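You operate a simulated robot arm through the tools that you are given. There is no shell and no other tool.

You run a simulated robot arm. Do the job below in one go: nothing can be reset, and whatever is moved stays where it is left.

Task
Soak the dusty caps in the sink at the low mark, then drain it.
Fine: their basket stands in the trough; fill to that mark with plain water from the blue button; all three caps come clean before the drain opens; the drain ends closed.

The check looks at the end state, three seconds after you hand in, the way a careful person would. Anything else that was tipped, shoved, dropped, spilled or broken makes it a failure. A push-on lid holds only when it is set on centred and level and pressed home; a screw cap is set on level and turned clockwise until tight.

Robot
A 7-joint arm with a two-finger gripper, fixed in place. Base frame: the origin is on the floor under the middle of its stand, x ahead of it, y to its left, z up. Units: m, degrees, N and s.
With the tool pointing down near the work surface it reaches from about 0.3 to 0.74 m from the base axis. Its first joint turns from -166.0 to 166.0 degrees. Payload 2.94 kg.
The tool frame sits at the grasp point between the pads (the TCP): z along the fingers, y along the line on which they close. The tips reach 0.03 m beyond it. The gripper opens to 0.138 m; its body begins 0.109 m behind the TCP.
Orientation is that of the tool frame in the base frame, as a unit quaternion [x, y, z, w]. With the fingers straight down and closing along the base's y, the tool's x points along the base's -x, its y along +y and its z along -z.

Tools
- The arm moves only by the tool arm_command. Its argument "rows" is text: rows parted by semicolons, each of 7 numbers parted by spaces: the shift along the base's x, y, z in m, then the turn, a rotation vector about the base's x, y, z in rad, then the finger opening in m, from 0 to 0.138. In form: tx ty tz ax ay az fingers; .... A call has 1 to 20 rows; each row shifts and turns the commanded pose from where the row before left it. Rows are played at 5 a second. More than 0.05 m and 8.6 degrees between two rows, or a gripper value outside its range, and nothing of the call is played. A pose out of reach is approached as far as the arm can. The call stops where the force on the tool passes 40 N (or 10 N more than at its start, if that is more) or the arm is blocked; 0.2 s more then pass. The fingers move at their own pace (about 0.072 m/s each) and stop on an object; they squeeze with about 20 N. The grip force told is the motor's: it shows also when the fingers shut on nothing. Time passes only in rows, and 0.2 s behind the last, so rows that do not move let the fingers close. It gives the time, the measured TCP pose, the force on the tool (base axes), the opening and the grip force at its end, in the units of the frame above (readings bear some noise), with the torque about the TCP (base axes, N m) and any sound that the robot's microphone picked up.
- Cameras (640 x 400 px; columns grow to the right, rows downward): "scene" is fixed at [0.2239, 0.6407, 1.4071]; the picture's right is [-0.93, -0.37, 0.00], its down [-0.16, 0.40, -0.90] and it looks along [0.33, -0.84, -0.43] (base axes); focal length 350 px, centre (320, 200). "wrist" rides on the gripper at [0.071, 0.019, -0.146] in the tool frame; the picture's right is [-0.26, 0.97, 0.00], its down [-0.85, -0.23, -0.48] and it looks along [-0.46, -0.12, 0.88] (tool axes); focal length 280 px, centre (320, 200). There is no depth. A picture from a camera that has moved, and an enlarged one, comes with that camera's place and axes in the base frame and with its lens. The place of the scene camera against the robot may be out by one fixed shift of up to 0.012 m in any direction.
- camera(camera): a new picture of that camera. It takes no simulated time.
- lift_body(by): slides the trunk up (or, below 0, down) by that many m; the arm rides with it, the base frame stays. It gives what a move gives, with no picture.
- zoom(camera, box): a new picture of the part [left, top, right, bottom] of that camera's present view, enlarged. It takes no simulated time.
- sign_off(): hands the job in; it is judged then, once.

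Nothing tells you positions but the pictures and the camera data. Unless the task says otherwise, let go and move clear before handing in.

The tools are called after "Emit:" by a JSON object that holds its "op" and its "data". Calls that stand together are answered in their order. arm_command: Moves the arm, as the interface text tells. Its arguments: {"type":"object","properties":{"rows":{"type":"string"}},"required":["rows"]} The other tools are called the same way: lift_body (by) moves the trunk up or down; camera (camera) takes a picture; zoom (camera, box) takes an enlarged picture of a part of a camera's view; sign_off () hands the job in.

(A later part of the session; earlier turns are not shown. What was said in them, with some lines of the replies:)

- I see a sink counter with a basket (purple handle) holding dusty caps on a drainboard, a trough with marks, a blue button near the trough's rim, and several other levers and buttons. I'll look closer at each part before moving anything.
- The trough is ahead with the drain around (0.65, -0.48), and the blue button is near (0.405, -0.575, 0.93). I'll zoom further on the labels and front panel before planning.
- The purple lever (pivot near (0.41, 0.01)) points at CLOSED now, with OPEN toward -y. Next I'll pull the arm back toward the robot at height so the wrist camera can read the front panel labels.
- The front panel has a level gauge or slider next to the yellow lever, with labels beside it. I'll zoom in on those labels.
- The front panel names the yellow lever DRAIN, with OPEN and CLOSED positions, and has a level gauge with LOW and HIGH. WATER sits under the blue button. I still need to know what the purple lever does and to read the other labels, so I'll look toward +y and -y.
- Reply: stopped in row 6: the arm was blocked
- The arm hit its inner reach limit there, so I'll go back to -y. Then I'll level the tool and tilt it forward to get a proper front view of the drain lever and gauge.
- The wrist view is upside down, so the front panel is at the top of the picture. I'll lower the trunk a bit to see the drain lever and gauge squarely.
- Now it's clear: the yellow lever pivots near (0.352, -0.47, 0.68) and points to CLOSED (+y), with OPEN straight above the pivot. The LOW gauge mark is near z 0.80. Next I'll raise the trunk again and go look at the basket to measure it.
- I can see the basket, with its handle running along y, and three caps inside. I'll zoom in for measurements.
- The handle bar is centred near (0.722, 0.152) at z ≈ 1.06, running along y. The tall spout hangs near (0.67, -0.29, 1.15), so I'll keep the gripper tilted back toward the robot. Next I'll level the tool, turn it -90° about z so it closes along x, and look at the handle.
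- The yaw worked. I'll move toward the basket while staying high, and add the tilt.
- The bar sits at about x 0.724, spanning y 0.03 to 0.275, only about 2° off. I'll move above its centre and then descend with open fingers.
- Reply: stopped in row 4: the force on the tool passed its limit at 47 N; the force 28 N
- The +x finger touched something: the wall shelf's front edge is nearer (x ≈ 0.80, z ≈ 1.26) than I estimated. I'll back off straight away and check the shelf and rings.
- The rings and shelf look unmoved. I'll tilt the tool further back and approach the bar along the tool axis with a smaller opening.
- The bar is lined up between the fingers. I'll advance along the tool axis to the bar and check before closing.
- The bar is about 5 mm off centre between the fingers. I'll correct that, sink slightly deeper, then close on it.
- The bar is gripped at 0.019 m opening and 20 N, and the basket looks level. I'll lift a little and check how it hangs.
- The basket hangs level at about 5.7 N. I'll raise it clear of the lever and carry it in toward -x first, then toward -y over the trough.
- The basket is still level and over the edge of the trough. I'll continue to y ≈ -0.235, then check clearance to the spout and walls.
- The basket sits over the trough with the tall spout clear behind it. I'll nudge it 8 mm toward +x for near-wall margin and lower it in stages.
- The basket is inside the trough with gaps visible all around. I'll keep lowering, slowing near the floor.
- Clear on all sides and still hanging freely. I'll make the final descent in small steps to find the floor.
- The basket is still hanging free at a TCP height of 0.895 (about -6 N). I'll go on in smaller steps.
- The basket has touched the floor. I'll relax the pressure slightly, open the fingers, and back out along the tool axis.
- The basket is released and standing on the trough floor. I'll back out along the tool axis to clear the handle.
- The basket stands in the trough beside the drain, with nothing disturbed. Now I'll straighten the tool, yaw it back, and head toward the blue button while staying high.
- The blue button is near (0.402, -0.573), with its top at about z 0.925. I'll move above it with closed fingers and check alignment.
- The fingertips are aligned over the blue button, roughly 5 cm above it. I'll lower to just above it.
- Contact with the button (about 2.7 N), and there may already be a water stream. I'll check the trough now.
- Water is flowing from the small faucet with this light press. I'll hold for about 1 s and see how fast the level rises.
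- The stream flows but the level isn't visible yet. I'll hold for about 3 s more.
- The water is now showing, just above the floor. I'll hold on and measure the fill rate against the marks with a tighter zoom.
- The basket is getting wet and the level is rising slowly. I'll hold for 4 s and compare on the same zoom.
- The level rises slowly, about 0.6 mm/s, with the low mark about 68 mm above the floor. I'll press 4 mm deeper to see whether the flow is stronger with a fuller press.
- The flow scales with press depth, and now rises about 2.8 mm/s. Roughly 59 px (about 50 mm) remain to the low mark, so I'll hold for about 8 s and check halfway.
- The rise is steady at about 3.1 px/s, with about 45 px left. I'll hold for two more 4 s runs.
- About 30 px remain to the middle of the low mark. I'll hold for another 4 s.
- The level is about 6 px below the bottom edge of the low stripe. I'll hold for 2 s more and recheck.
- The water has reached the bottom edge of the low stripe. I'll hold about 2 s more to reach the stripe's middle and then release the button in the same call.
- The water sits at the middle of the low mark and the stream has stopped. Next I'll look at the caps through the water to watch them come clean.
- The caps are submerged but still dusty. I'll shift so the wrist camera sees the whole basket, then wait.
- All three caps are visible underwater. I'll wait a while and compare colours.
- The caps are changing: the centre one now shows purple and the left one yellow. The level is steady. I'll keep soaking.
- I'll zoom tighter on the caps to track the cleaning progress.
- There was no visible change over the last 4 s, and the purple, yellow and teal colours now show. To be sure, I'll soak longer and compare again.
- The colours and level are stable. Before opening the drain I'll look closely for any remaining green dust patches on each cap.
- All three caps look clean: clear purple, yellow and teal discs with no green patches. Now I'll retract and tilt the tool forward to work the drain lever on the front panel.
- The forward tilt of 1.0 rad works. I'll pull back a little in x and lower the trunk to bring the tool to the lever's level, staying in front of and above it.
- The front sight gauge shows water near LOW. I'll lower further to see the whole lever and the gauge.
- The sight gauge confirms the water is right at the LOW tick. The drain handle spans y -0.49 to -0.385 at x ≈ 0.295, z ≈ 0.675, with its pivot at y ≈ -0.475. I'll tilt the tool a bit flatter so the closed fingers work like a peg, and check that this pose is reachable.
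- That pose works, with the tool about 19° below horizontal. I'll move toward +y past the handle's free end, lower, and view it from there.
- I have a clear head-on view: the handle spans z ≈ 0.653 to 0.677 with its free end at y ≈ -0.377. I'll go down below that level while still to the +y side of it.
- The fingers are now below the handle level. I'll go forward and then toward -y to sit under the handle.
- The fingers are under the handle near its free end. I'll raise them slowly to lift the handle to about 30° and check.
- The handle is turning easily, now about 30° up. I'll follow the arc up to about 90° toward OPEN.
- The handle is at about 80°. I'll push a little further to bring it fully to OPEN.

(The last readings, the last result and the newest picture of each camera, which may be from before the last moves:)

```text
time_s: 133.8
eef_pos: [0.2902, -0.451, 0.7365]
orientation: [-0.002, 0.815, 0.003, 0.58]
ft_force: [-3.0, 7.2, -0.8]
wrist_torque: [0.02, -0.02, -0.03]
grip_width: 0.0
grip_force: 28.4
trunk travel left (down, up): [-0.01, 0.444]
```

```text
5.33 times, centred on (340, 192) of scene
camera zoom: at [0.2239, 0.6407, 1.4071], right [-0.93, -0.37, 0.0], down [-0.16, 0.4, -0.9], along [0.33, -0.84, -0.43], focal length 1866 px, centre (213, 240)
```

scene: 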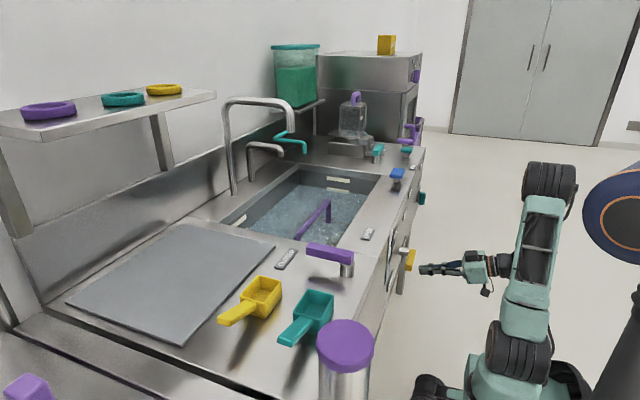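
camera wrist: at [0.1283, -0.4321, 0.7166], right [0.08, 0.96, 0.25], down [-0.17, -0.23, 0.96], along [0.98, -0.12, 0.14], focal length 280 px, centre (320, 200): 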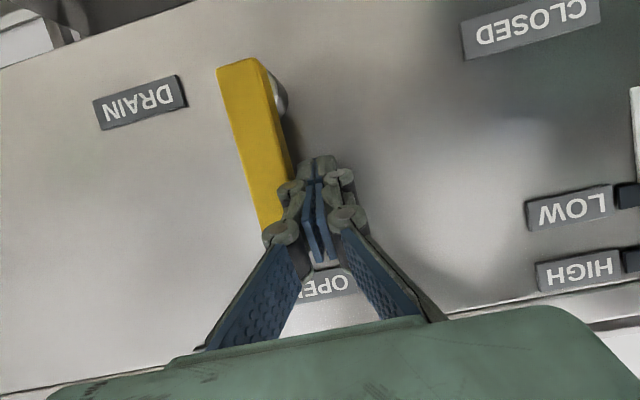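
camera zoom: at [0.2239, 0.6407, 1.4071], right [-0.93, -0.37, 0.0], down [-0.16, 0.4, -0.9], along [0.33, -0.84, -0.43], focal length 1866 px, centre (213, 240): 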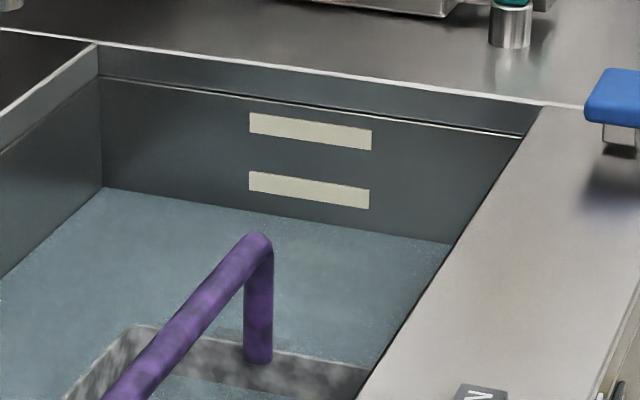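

The handle is against its OPEN stop and the trough is draining quickly. I'll back off slightly and wait for it to empty.

Emit:
{"op": "arm_command", "data": {"rows": "0 0.006 0 0 0 0 0; 0 0.008 0 0 0 0 0; 0 0 0 0 0 0 0; 0 0 0 0 0 0 0; 0 0 0 0 0 0 0; 0 0 0 0 0 0 0; 0 0 0 0 0 0 0; 0 0 0 0 0 0 0; 0 0 0 0 0 0 0; 0 0 0 0 0 0 0; 0 0 0 0 0 0 0; 0 0 0 0 0 0 0; 0 0 0 0 0 0 0; 0 0 0 0 0 0 0"}}

Emit:
{"op": "camera", "data": {"camera": "wrist"}}

Emit:
{"op": "zoom", "data": {"camera": "scene", "box": [280, 155, 400, 230]}}

```text
time_s: 136.8
eef_pos: [0.2882, -0.4375, 0.7365]
orientation: [0.0, 0.815, 0.001, 0.579]
ft_force: [0.1, 0.3, 0.1]
wrist_torque: [-0.01, 0.01, 0.0]
grip_width: 0.0002
grip_force: 27.9
trunk travel left (down, up): [-0.01, 0.444]
```

```text
taken
camera wrist: at [0.128, -0.4186, 0.7167], right [0.08, 0.96, 0.25], down [-0.17, -0.23, 0.96], along [0.98, -0.12, 0.14], focal length 280 px, centre (320, 200)
```

wrist: 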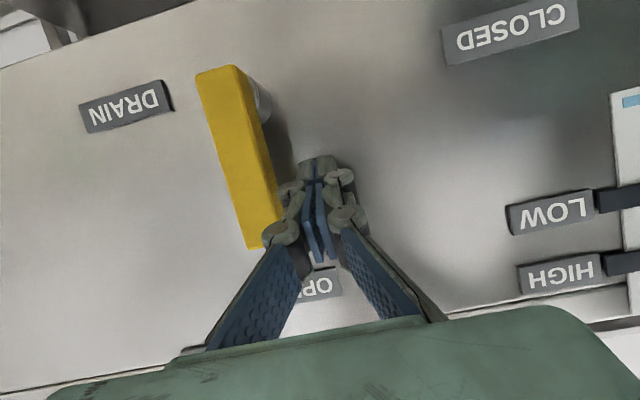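

```text
5.33 times, centred on (340, 192) of scene
camera zoom: at [0.2239, 0.6407, 1.4071], right [-0.93, -0.37, 0.0], down [-0.16, 0.4, -0.9], along [0.33, -0.84, -0.43], focal length 1866 px, centre (213, 240)
```

zoom: 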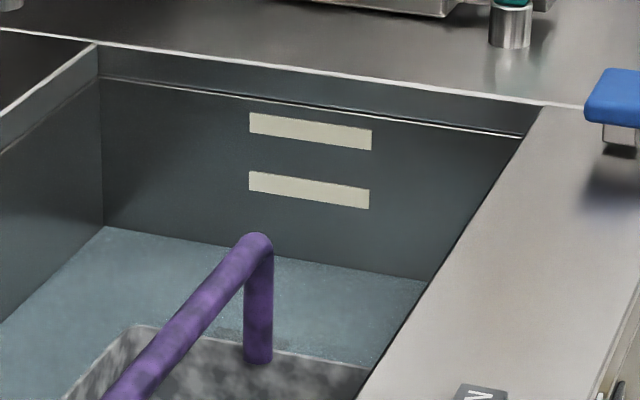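

The water is nearly gone and the handle stays up. I'll retract and go around to the -y side of the handle while it finishes draining.

Emit:
{"op": "arm_command", "data": {"rows": "-0.025 0.002 0 0 0 0 0; -0.025 0 0 0 0 0 0; 0 -0.025 0 0 0 0 0; 0 -0.03 0 0 0 0 0; 0 -0.03 0 0 0 0 0; 0 -0.015 0.004 0 0 0 0; 0 0 0 0 0 0 0; 0 0 0 0 0 0 0; 0 0 0 0 0 0 0; 0 0 0 0 0 0 0"}}

Emit:
{"op": "camera", "data": {"camera": "wrist"}}

Emit:
{"op": "zoom", "data": {"camera": "scene", "box": [210, 130, 430, 270]}}

```text
time_s: 139.0
eef_pos: [0.2386, -0.5368, 0.7396]
orientation: [0.001, 0.815, 0.001, 0.579]
ft_force: [-0.1, 0.4, -0.6]
wrist_torque: [0.0, 0.02, 0.01]
grip_width: 0.0
grip_force: 28.2
trunk travel left (down, up): [-0.01, 0.444]
```

```text
taken
camera wrist: at [0.0778, -0.5169, 0.7206], right [0.08, 0.96, 0.25], down [-0.17, -0.23, 0.96], along [0.98, -0.12, 0.14], focal length 280 px, centre (320, 200)
```

wrist: 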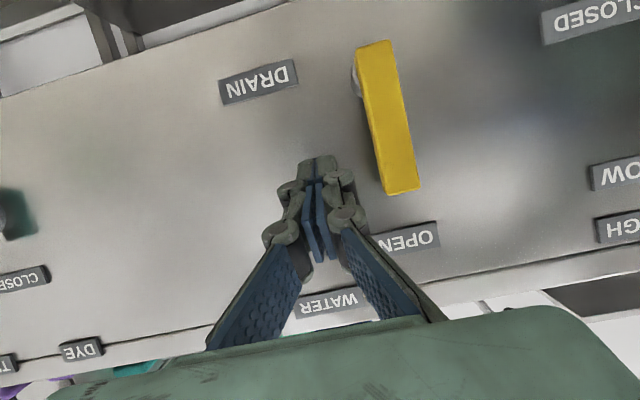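

```text
2.86 times, centred on (320, 200) of scene
camera zoom: at [0.2239, 0.6407, 1.4071], right [-0.93, -0.37, 0.0], down [-0.16, 0.4, -0.9], along [0.33, -0.84, -0.43], focal length 1000 px, centre (320, 200)
```

zoom: 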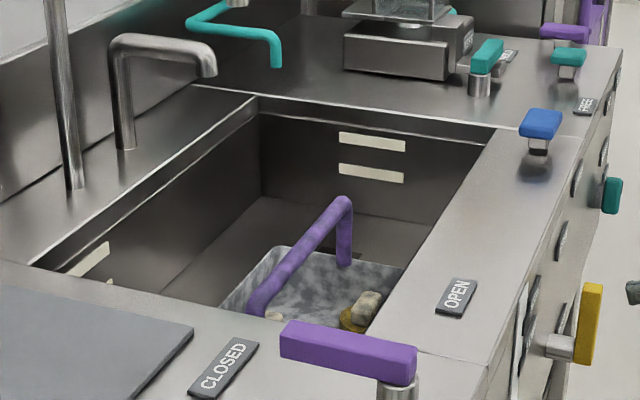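

The trough is empty, and the visible cap is clean (yellow with a pale grip). Now I'll push the handle from its -y side back toward CLOSED.

Emit:
{"op": "arm_command", "data": {"rows": "0.025 0 0 0 0 0 0; 0.025 0 0 0 0 0 0; 0 0.016 0.001 0 0 0 0; 0 0.016 0.001 0 0 0 0; 0 0.012 0 0 0 0 0; 0 0.0115 0.001 0 0 0 0; 0 0.01 0 0 0 0 0; 0 0.01 -0.001 0 0 0 0; 0 0.0095 -0.003 0 0 0 0; 0 0.0095 -0.003 0 0 0 0; 0 0 0 0 0 0 0"}}

Emit:
{"op": "camera", "data": {"camera": "wrist"}}

Emit:
{"op": "zoom", "data": {"camera": "scene", "box": [360, 200, 520, 310]}}

```text
time_s: 141.4
eef_pos: [0.2885, -0.4423, 0.7361]
orientation: [0.0, 0.815, 0.001, 0.579]
ft_force: [0.1, -0.6, -0.7]
wrist_torque: [0.01, -0.04, -0.02]
grip_width: 0.0001
grip_force: 28.6
trunk travel left (down, up): [-0.01, 0.444]
```

```text
taken
camera wrist: at [0.1278, -0.4227, 0.7162], right [0.08, 0.96, 0.25], down [-0.17, -0.23, 0.96], along [0.98, -0.12, 0.14], focal length 280 px, centre (320, 200)
```

wrist: 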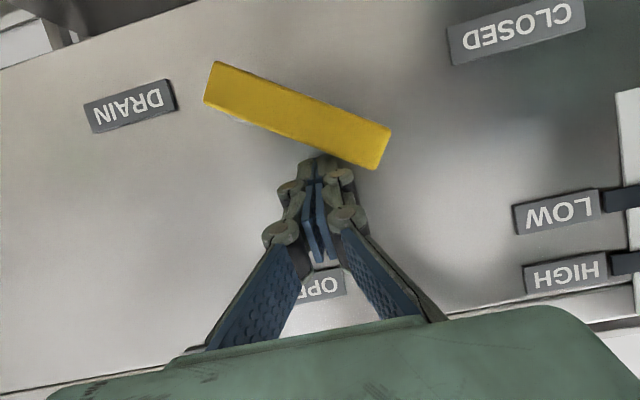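

```text
3.64 times, centred on (440, 255) of scene
camera zoom: at [0.2239, 0.6407, 1.4071], right [-0.93, -0.37, 0.0], down [-0.16, 0.4, -0.9], along [0.33, -0.84, -0.43], focal length 1272 px, centre (-116, 0)
```

zoom: 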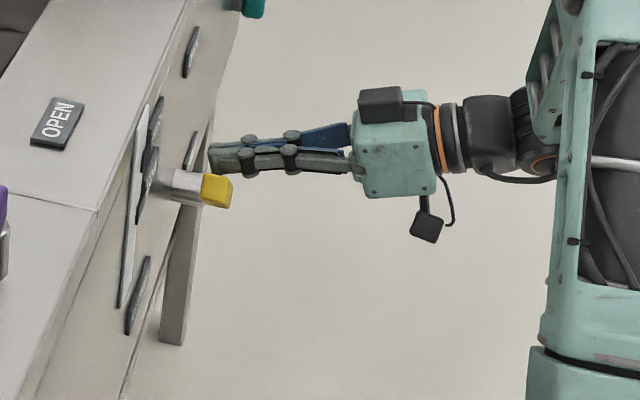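

The handle is down to about 35°. I'll push the rest of the way down to CLOSED.

Emit:
{"op": "arm_command", "data": {"rows": "0 0.009 -0.006 0 0 0 0; 0 0.008 -0.007 0 0 0 0; 0 0.007 -0.008 0 0 0 0; 0 0.006 -0.008 0 0 0 0; 0 0.004 -0.009 0 0 0 0; 0 0.003 -0.008 0 0 0 0; 0 0 -0.003 0 0 0 0; 0 0 0 0 0 0 0"}}

Emit:
{"op": "camera", "data": {"camera": "wrist"}}

Emit:
{"op": "zoom", "data": {"camera": "scene", "box": [360, 200, 520, 310]}}

```text
time_s: 143.1
eef_pos: [0.2894, -0.4068, 0.6964]
orientation: [-0.002, 0.809, -0.004, 0.587]
ft_force: [-6.5, 4.4, 19.3]
wrist_torque: [0.05, -0.31, 0.11]
grip_width: 0.0062
grip_force: 28.1
trunk travel left (down, up): [-0.01, 0.444]
stopped in row 8: the force on the tool passed its limit at 42 N (the readings are from after the stop); the commanded pose is now the measured one
```

```text
taken
camera wrist: at [0.1284, -0.3874, 0.6738], right [0.08, 0.97, 0.24], down [-0.19, -0.22, 0.96], along [0.98, -0.12, 0.17], focal length 280 px, centre (320, 200)
```

wrist: 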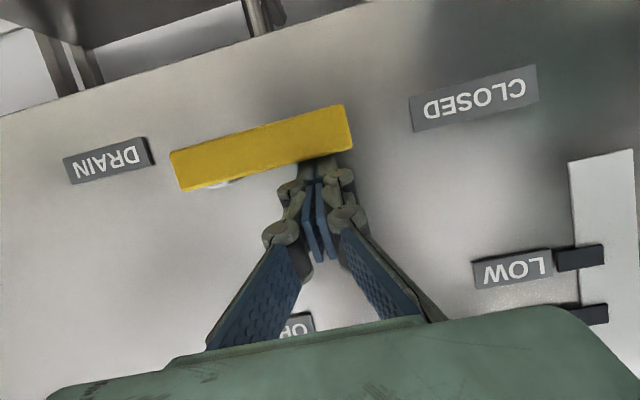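

```text
3.64 times, centred on (440, 255) of scene
camera zoom: at [0.2239, 0.6407, 1.4071], right [-0.93, -0.37, 0.0], down [-0.16, 0.4, -0.9], along [0.33, -0.84, -0.43], focal length 1272 px, centre (-116, 0)
```

zoom: 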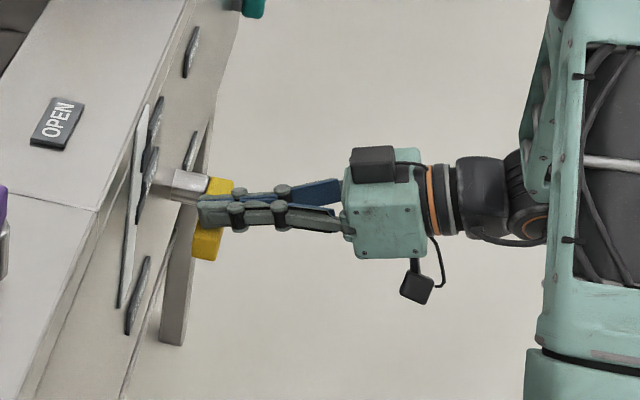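

The handle has reached its CLOSED stop. I'll back off upward, retract, and verify.

Emit:
{"op": "arm_command", "data": {"rows": "0 0 0.01 0 0 0 0; 0 0 0.02 0 0 0 0; -0.025 0 0.01 0 0 0 0; -0.03 0 0 0 0 0 0; 0 0.03 0 0 0 0 0; 0 0.03 0 0 0 0 0; 0 0 0 0 0 0 0"}}

Emit:
{"op": "camera", "data": {"camera": "wrist"}}

Emit:
{"op": "camera", "data": {"camera": "scene"}}

```text
time_s: 144.7
eef_pos: [0.2351, -0.347, 0.7316]
orientation: [-0.001, 0.812, -0.002, 0.584]
ft_force: [0.1, 0.2, -0.4]
wrist_torque: [-0.01, 0.02, -0.04]
grip_width: 0.0
grip_force: 28.3
trunk travel left (down, up): [-0.01, 0.444]
```

```text
taken
camera wrist: at [0.0731, -0.3278, 0.7092], right [0.08, 0.97, 0.24], down [-0.18, -0.23, 0.96], along [0.98, -0.12, 0.16], focal length 280 px, centre (320, 200)
```

wrist: 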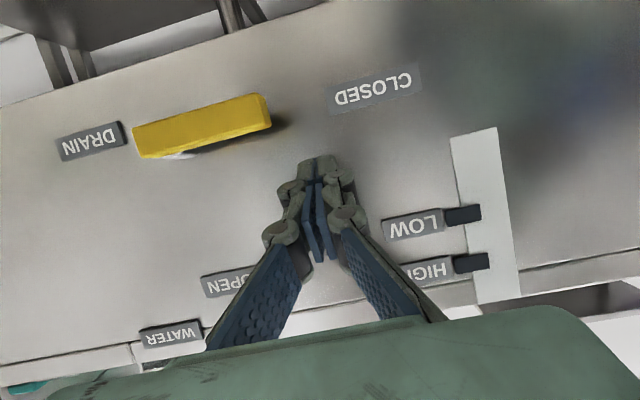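

```text
taken
```

scene: 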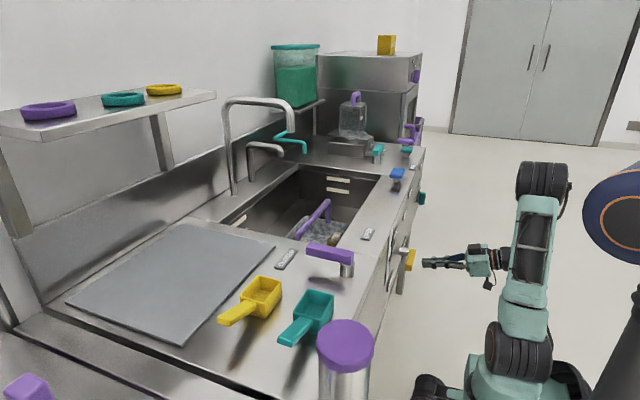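

The lever looks back at CLOSED. I'll compare it with the initial view, and check the caps and basket.

Emit:
{"op": "zoom", "data": {"camera": "scene", "box": [340, 180, 440, 300]}}

Emit:
{"op": "zoom", "data": {"camera": "wrist", "box": [40, 50, 440, 210]}}

Emit:
{"op": "zoom", "data": {"camera": "scene", "box": [210, 130, 430, 270]}}

```text
3.33 times, centred on (390, 240) of scene
camera zoom: at [0.2239, 0.6407, 1.4071], right [-0.93, -0.37, 0.0], down [-0.16, 0.4, -0.9], along [0.33, -0.84, -0.43], focal length 1166 px, centre (87, 67)
```

zoom: 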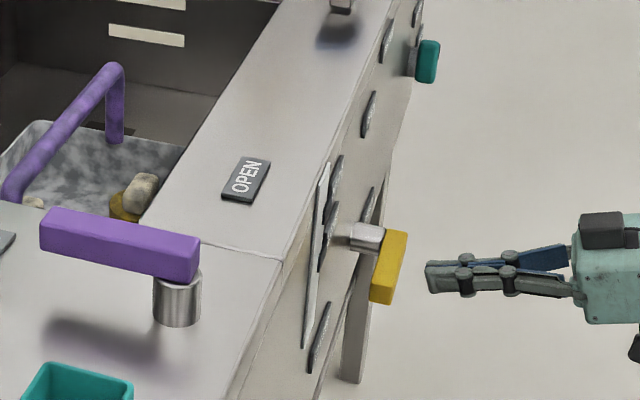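

```text
1.60 times, centred on (240, 130) of wrist
camera zoom: at [0.0731, -0.3278, 0.7092], right [0.08, 0.97, 0.24], down [-0.18, -0.23, 0.96], along [0.98, -0.12, 0.16], focal length 449 px, centre (448, 312)
```

zoom: 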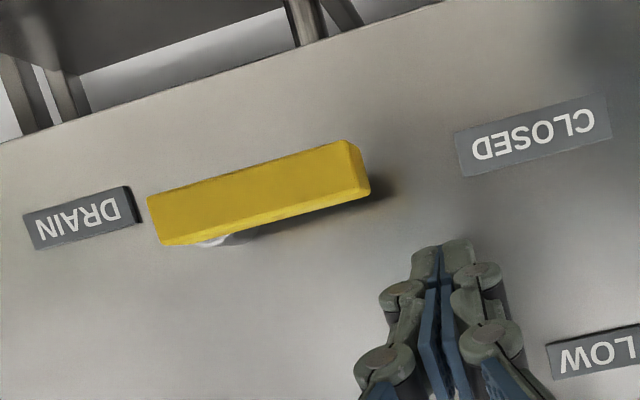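

```text
2.86 times, centred on (320, 200) of scene
camera zoom: at [0.2239, 0.6407, 1.4071], right [-0.93, -0.37, 0.0], down [-0.16, 0.4, -0.9], along [0.33, -0.84, -0.43], focal length 1000 px, centre (320, 200)
```

zoom: 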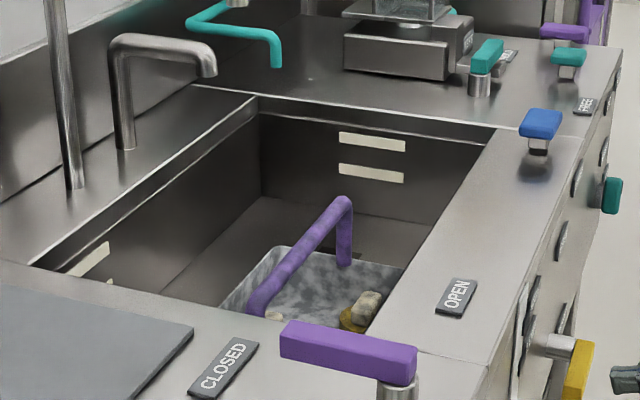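

The handle matches its starting CLOSED view exactly, and the trough is empty. I'll raise the trunk clear of the panel and make a final check on the caps from above.

Emit:
{"op": "lift_body", "data": {"by": 0.4}}

Emit:
{"op": "arm_command", "data": {"rows": "0 -0.01 0 0 0.12 0 0; 0 -0.02 0 0 0.12 0 0; 0.02 -0.02 0 0 0.12 0 0; 0.02 -0.02 0 0 0.12 0 0; 0.02 -0.02 0 0 0.12 0 0; 0.02 -0.02 0 0 0.12 0 0; 0.02 -0.02 0 0 0.12 0 0; 0.02 0 0 0 0.12 0 0; 0.02 0 0 0 0.12 0 0; 0.02 0 0 0 0.12 0 0; 0 0 0 0 0 0 0"}}

Emit:
{"op": "camera", "data": {"camera": "wrist"}}

Emit:
{"op": "camera", "data": {"camera": "scene"}}

```text
time_s: 148.5
eef_pos: [0.233, -0.3466, 1.1313]
orientation: [-0.001, 0.812, -0.002, 0.584]
ft_force: [0.5, 0.2, -0.4]
wrist_torque: [-0.02, 0.03, -0.02]
grip_width: 0.0
grip_force: 28.3
trunk travel left (down, up): [-0.41, 0.044]
```

```text
time_s: 150.9
eef_pos: [0.3947, -0.4768, 1.1304]
orientation: [-0.002, 1.0, -0.002, 0.024]
ft_force: [-0.1, 0.0, -0.9]
wrist_torque: [-0.01, 0.01, 0.01]
grip_width: 0.0
grip_force: 28.0
trunk travel left (down, up): [-0.41, 0.044]
```

```text
taken
camera wrist: at [0.3165, -0.4571, 1.2717], right [0.26, 0.97, 0.01], down [0.83, -0.23, 0.52], along [0.5, -0.13, -0.86], focal length 280 px, centre (320, 200)
```

wrist: 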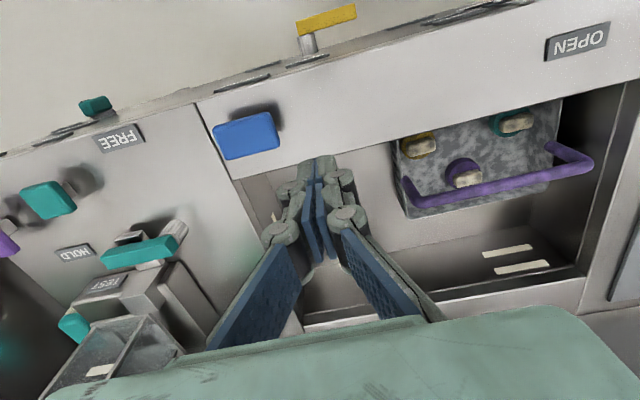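

```text
taken
```

scene: 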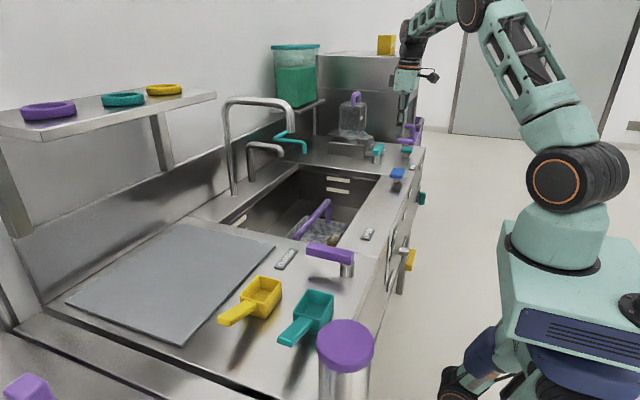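

Emit:
{"op": "zoom", "data": {"camera": "wrist", "box": [380, 80, 610, 230]}}

Emit:
{"op": "zoom", "data": {"camera": "scene", "box": [210, 130, 430, 270]}}

```text
2.67 times, centred on (495, 155) of wrist
camera zoom: at [0.3165, -0.4571, 1.2717], right [0.26, 0.97, 0.01], down [0.83, -0.23, 0.52], along [0.5, -0.13, -0.86], focal length 748 px, centre (-147, 320)
```

zoom: 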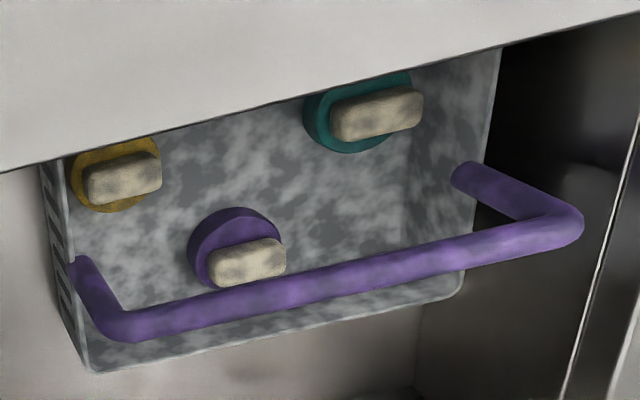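

```text
2.86 times, centred on (320, 200) of scene
camera zoom: at [0.2239, 0.6407, 1.4071], right [-0.93, -0.37, 0.0], down [-0.16, 0.4, -0.9], along [0.33, -0.84, -0.43], focal length 1000 px, centre (320, 200)
```

zoom: 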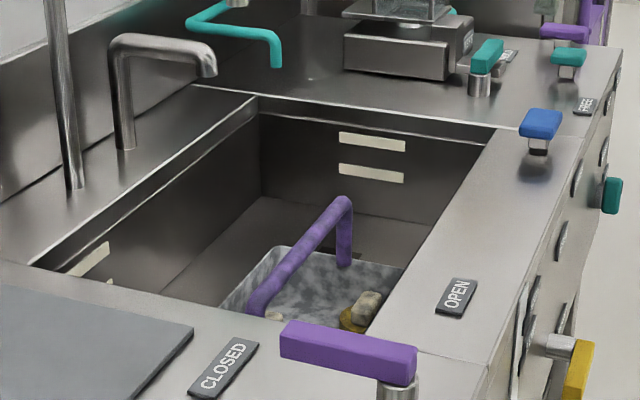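

All three caps (yellow, purple, teal) are clean, wet, and in their basket, which stands in the drained trough. The drain lever is back at CLOSED, no water is running, nothing else has been moved, and the arm is clear. I'm handing in the job.

Emit:
{"op": "sign_off", "data": {}}

```text
The job is handed in.
```

The job is handed in. All three caps soaked clean in plain water at the low mark, and the sink is drained with the drain closed again.

- **Basket:** it stands upright on the trough floor, beside the drain, with all three caps still in it.
- **Water level:** I filled with the blue button only. The water sat at the middle of the low mark, and the front gauge agreed.
- **Caps:** I opened the drain only after the green dust was gone and the caps had stopped changing. After draining, the yellow, purple and teal caps all looked clean.
- **Drain:** the lever went fully to OPEN until the trough was empty, then back to its CLOSED stop, matching its starting position.

On the way to the basket, the gripper bumped the front edge of the wall shelf at about 47 N, and I backed off straight away. The shelf and the three rings on it looked unmoved afterwards.
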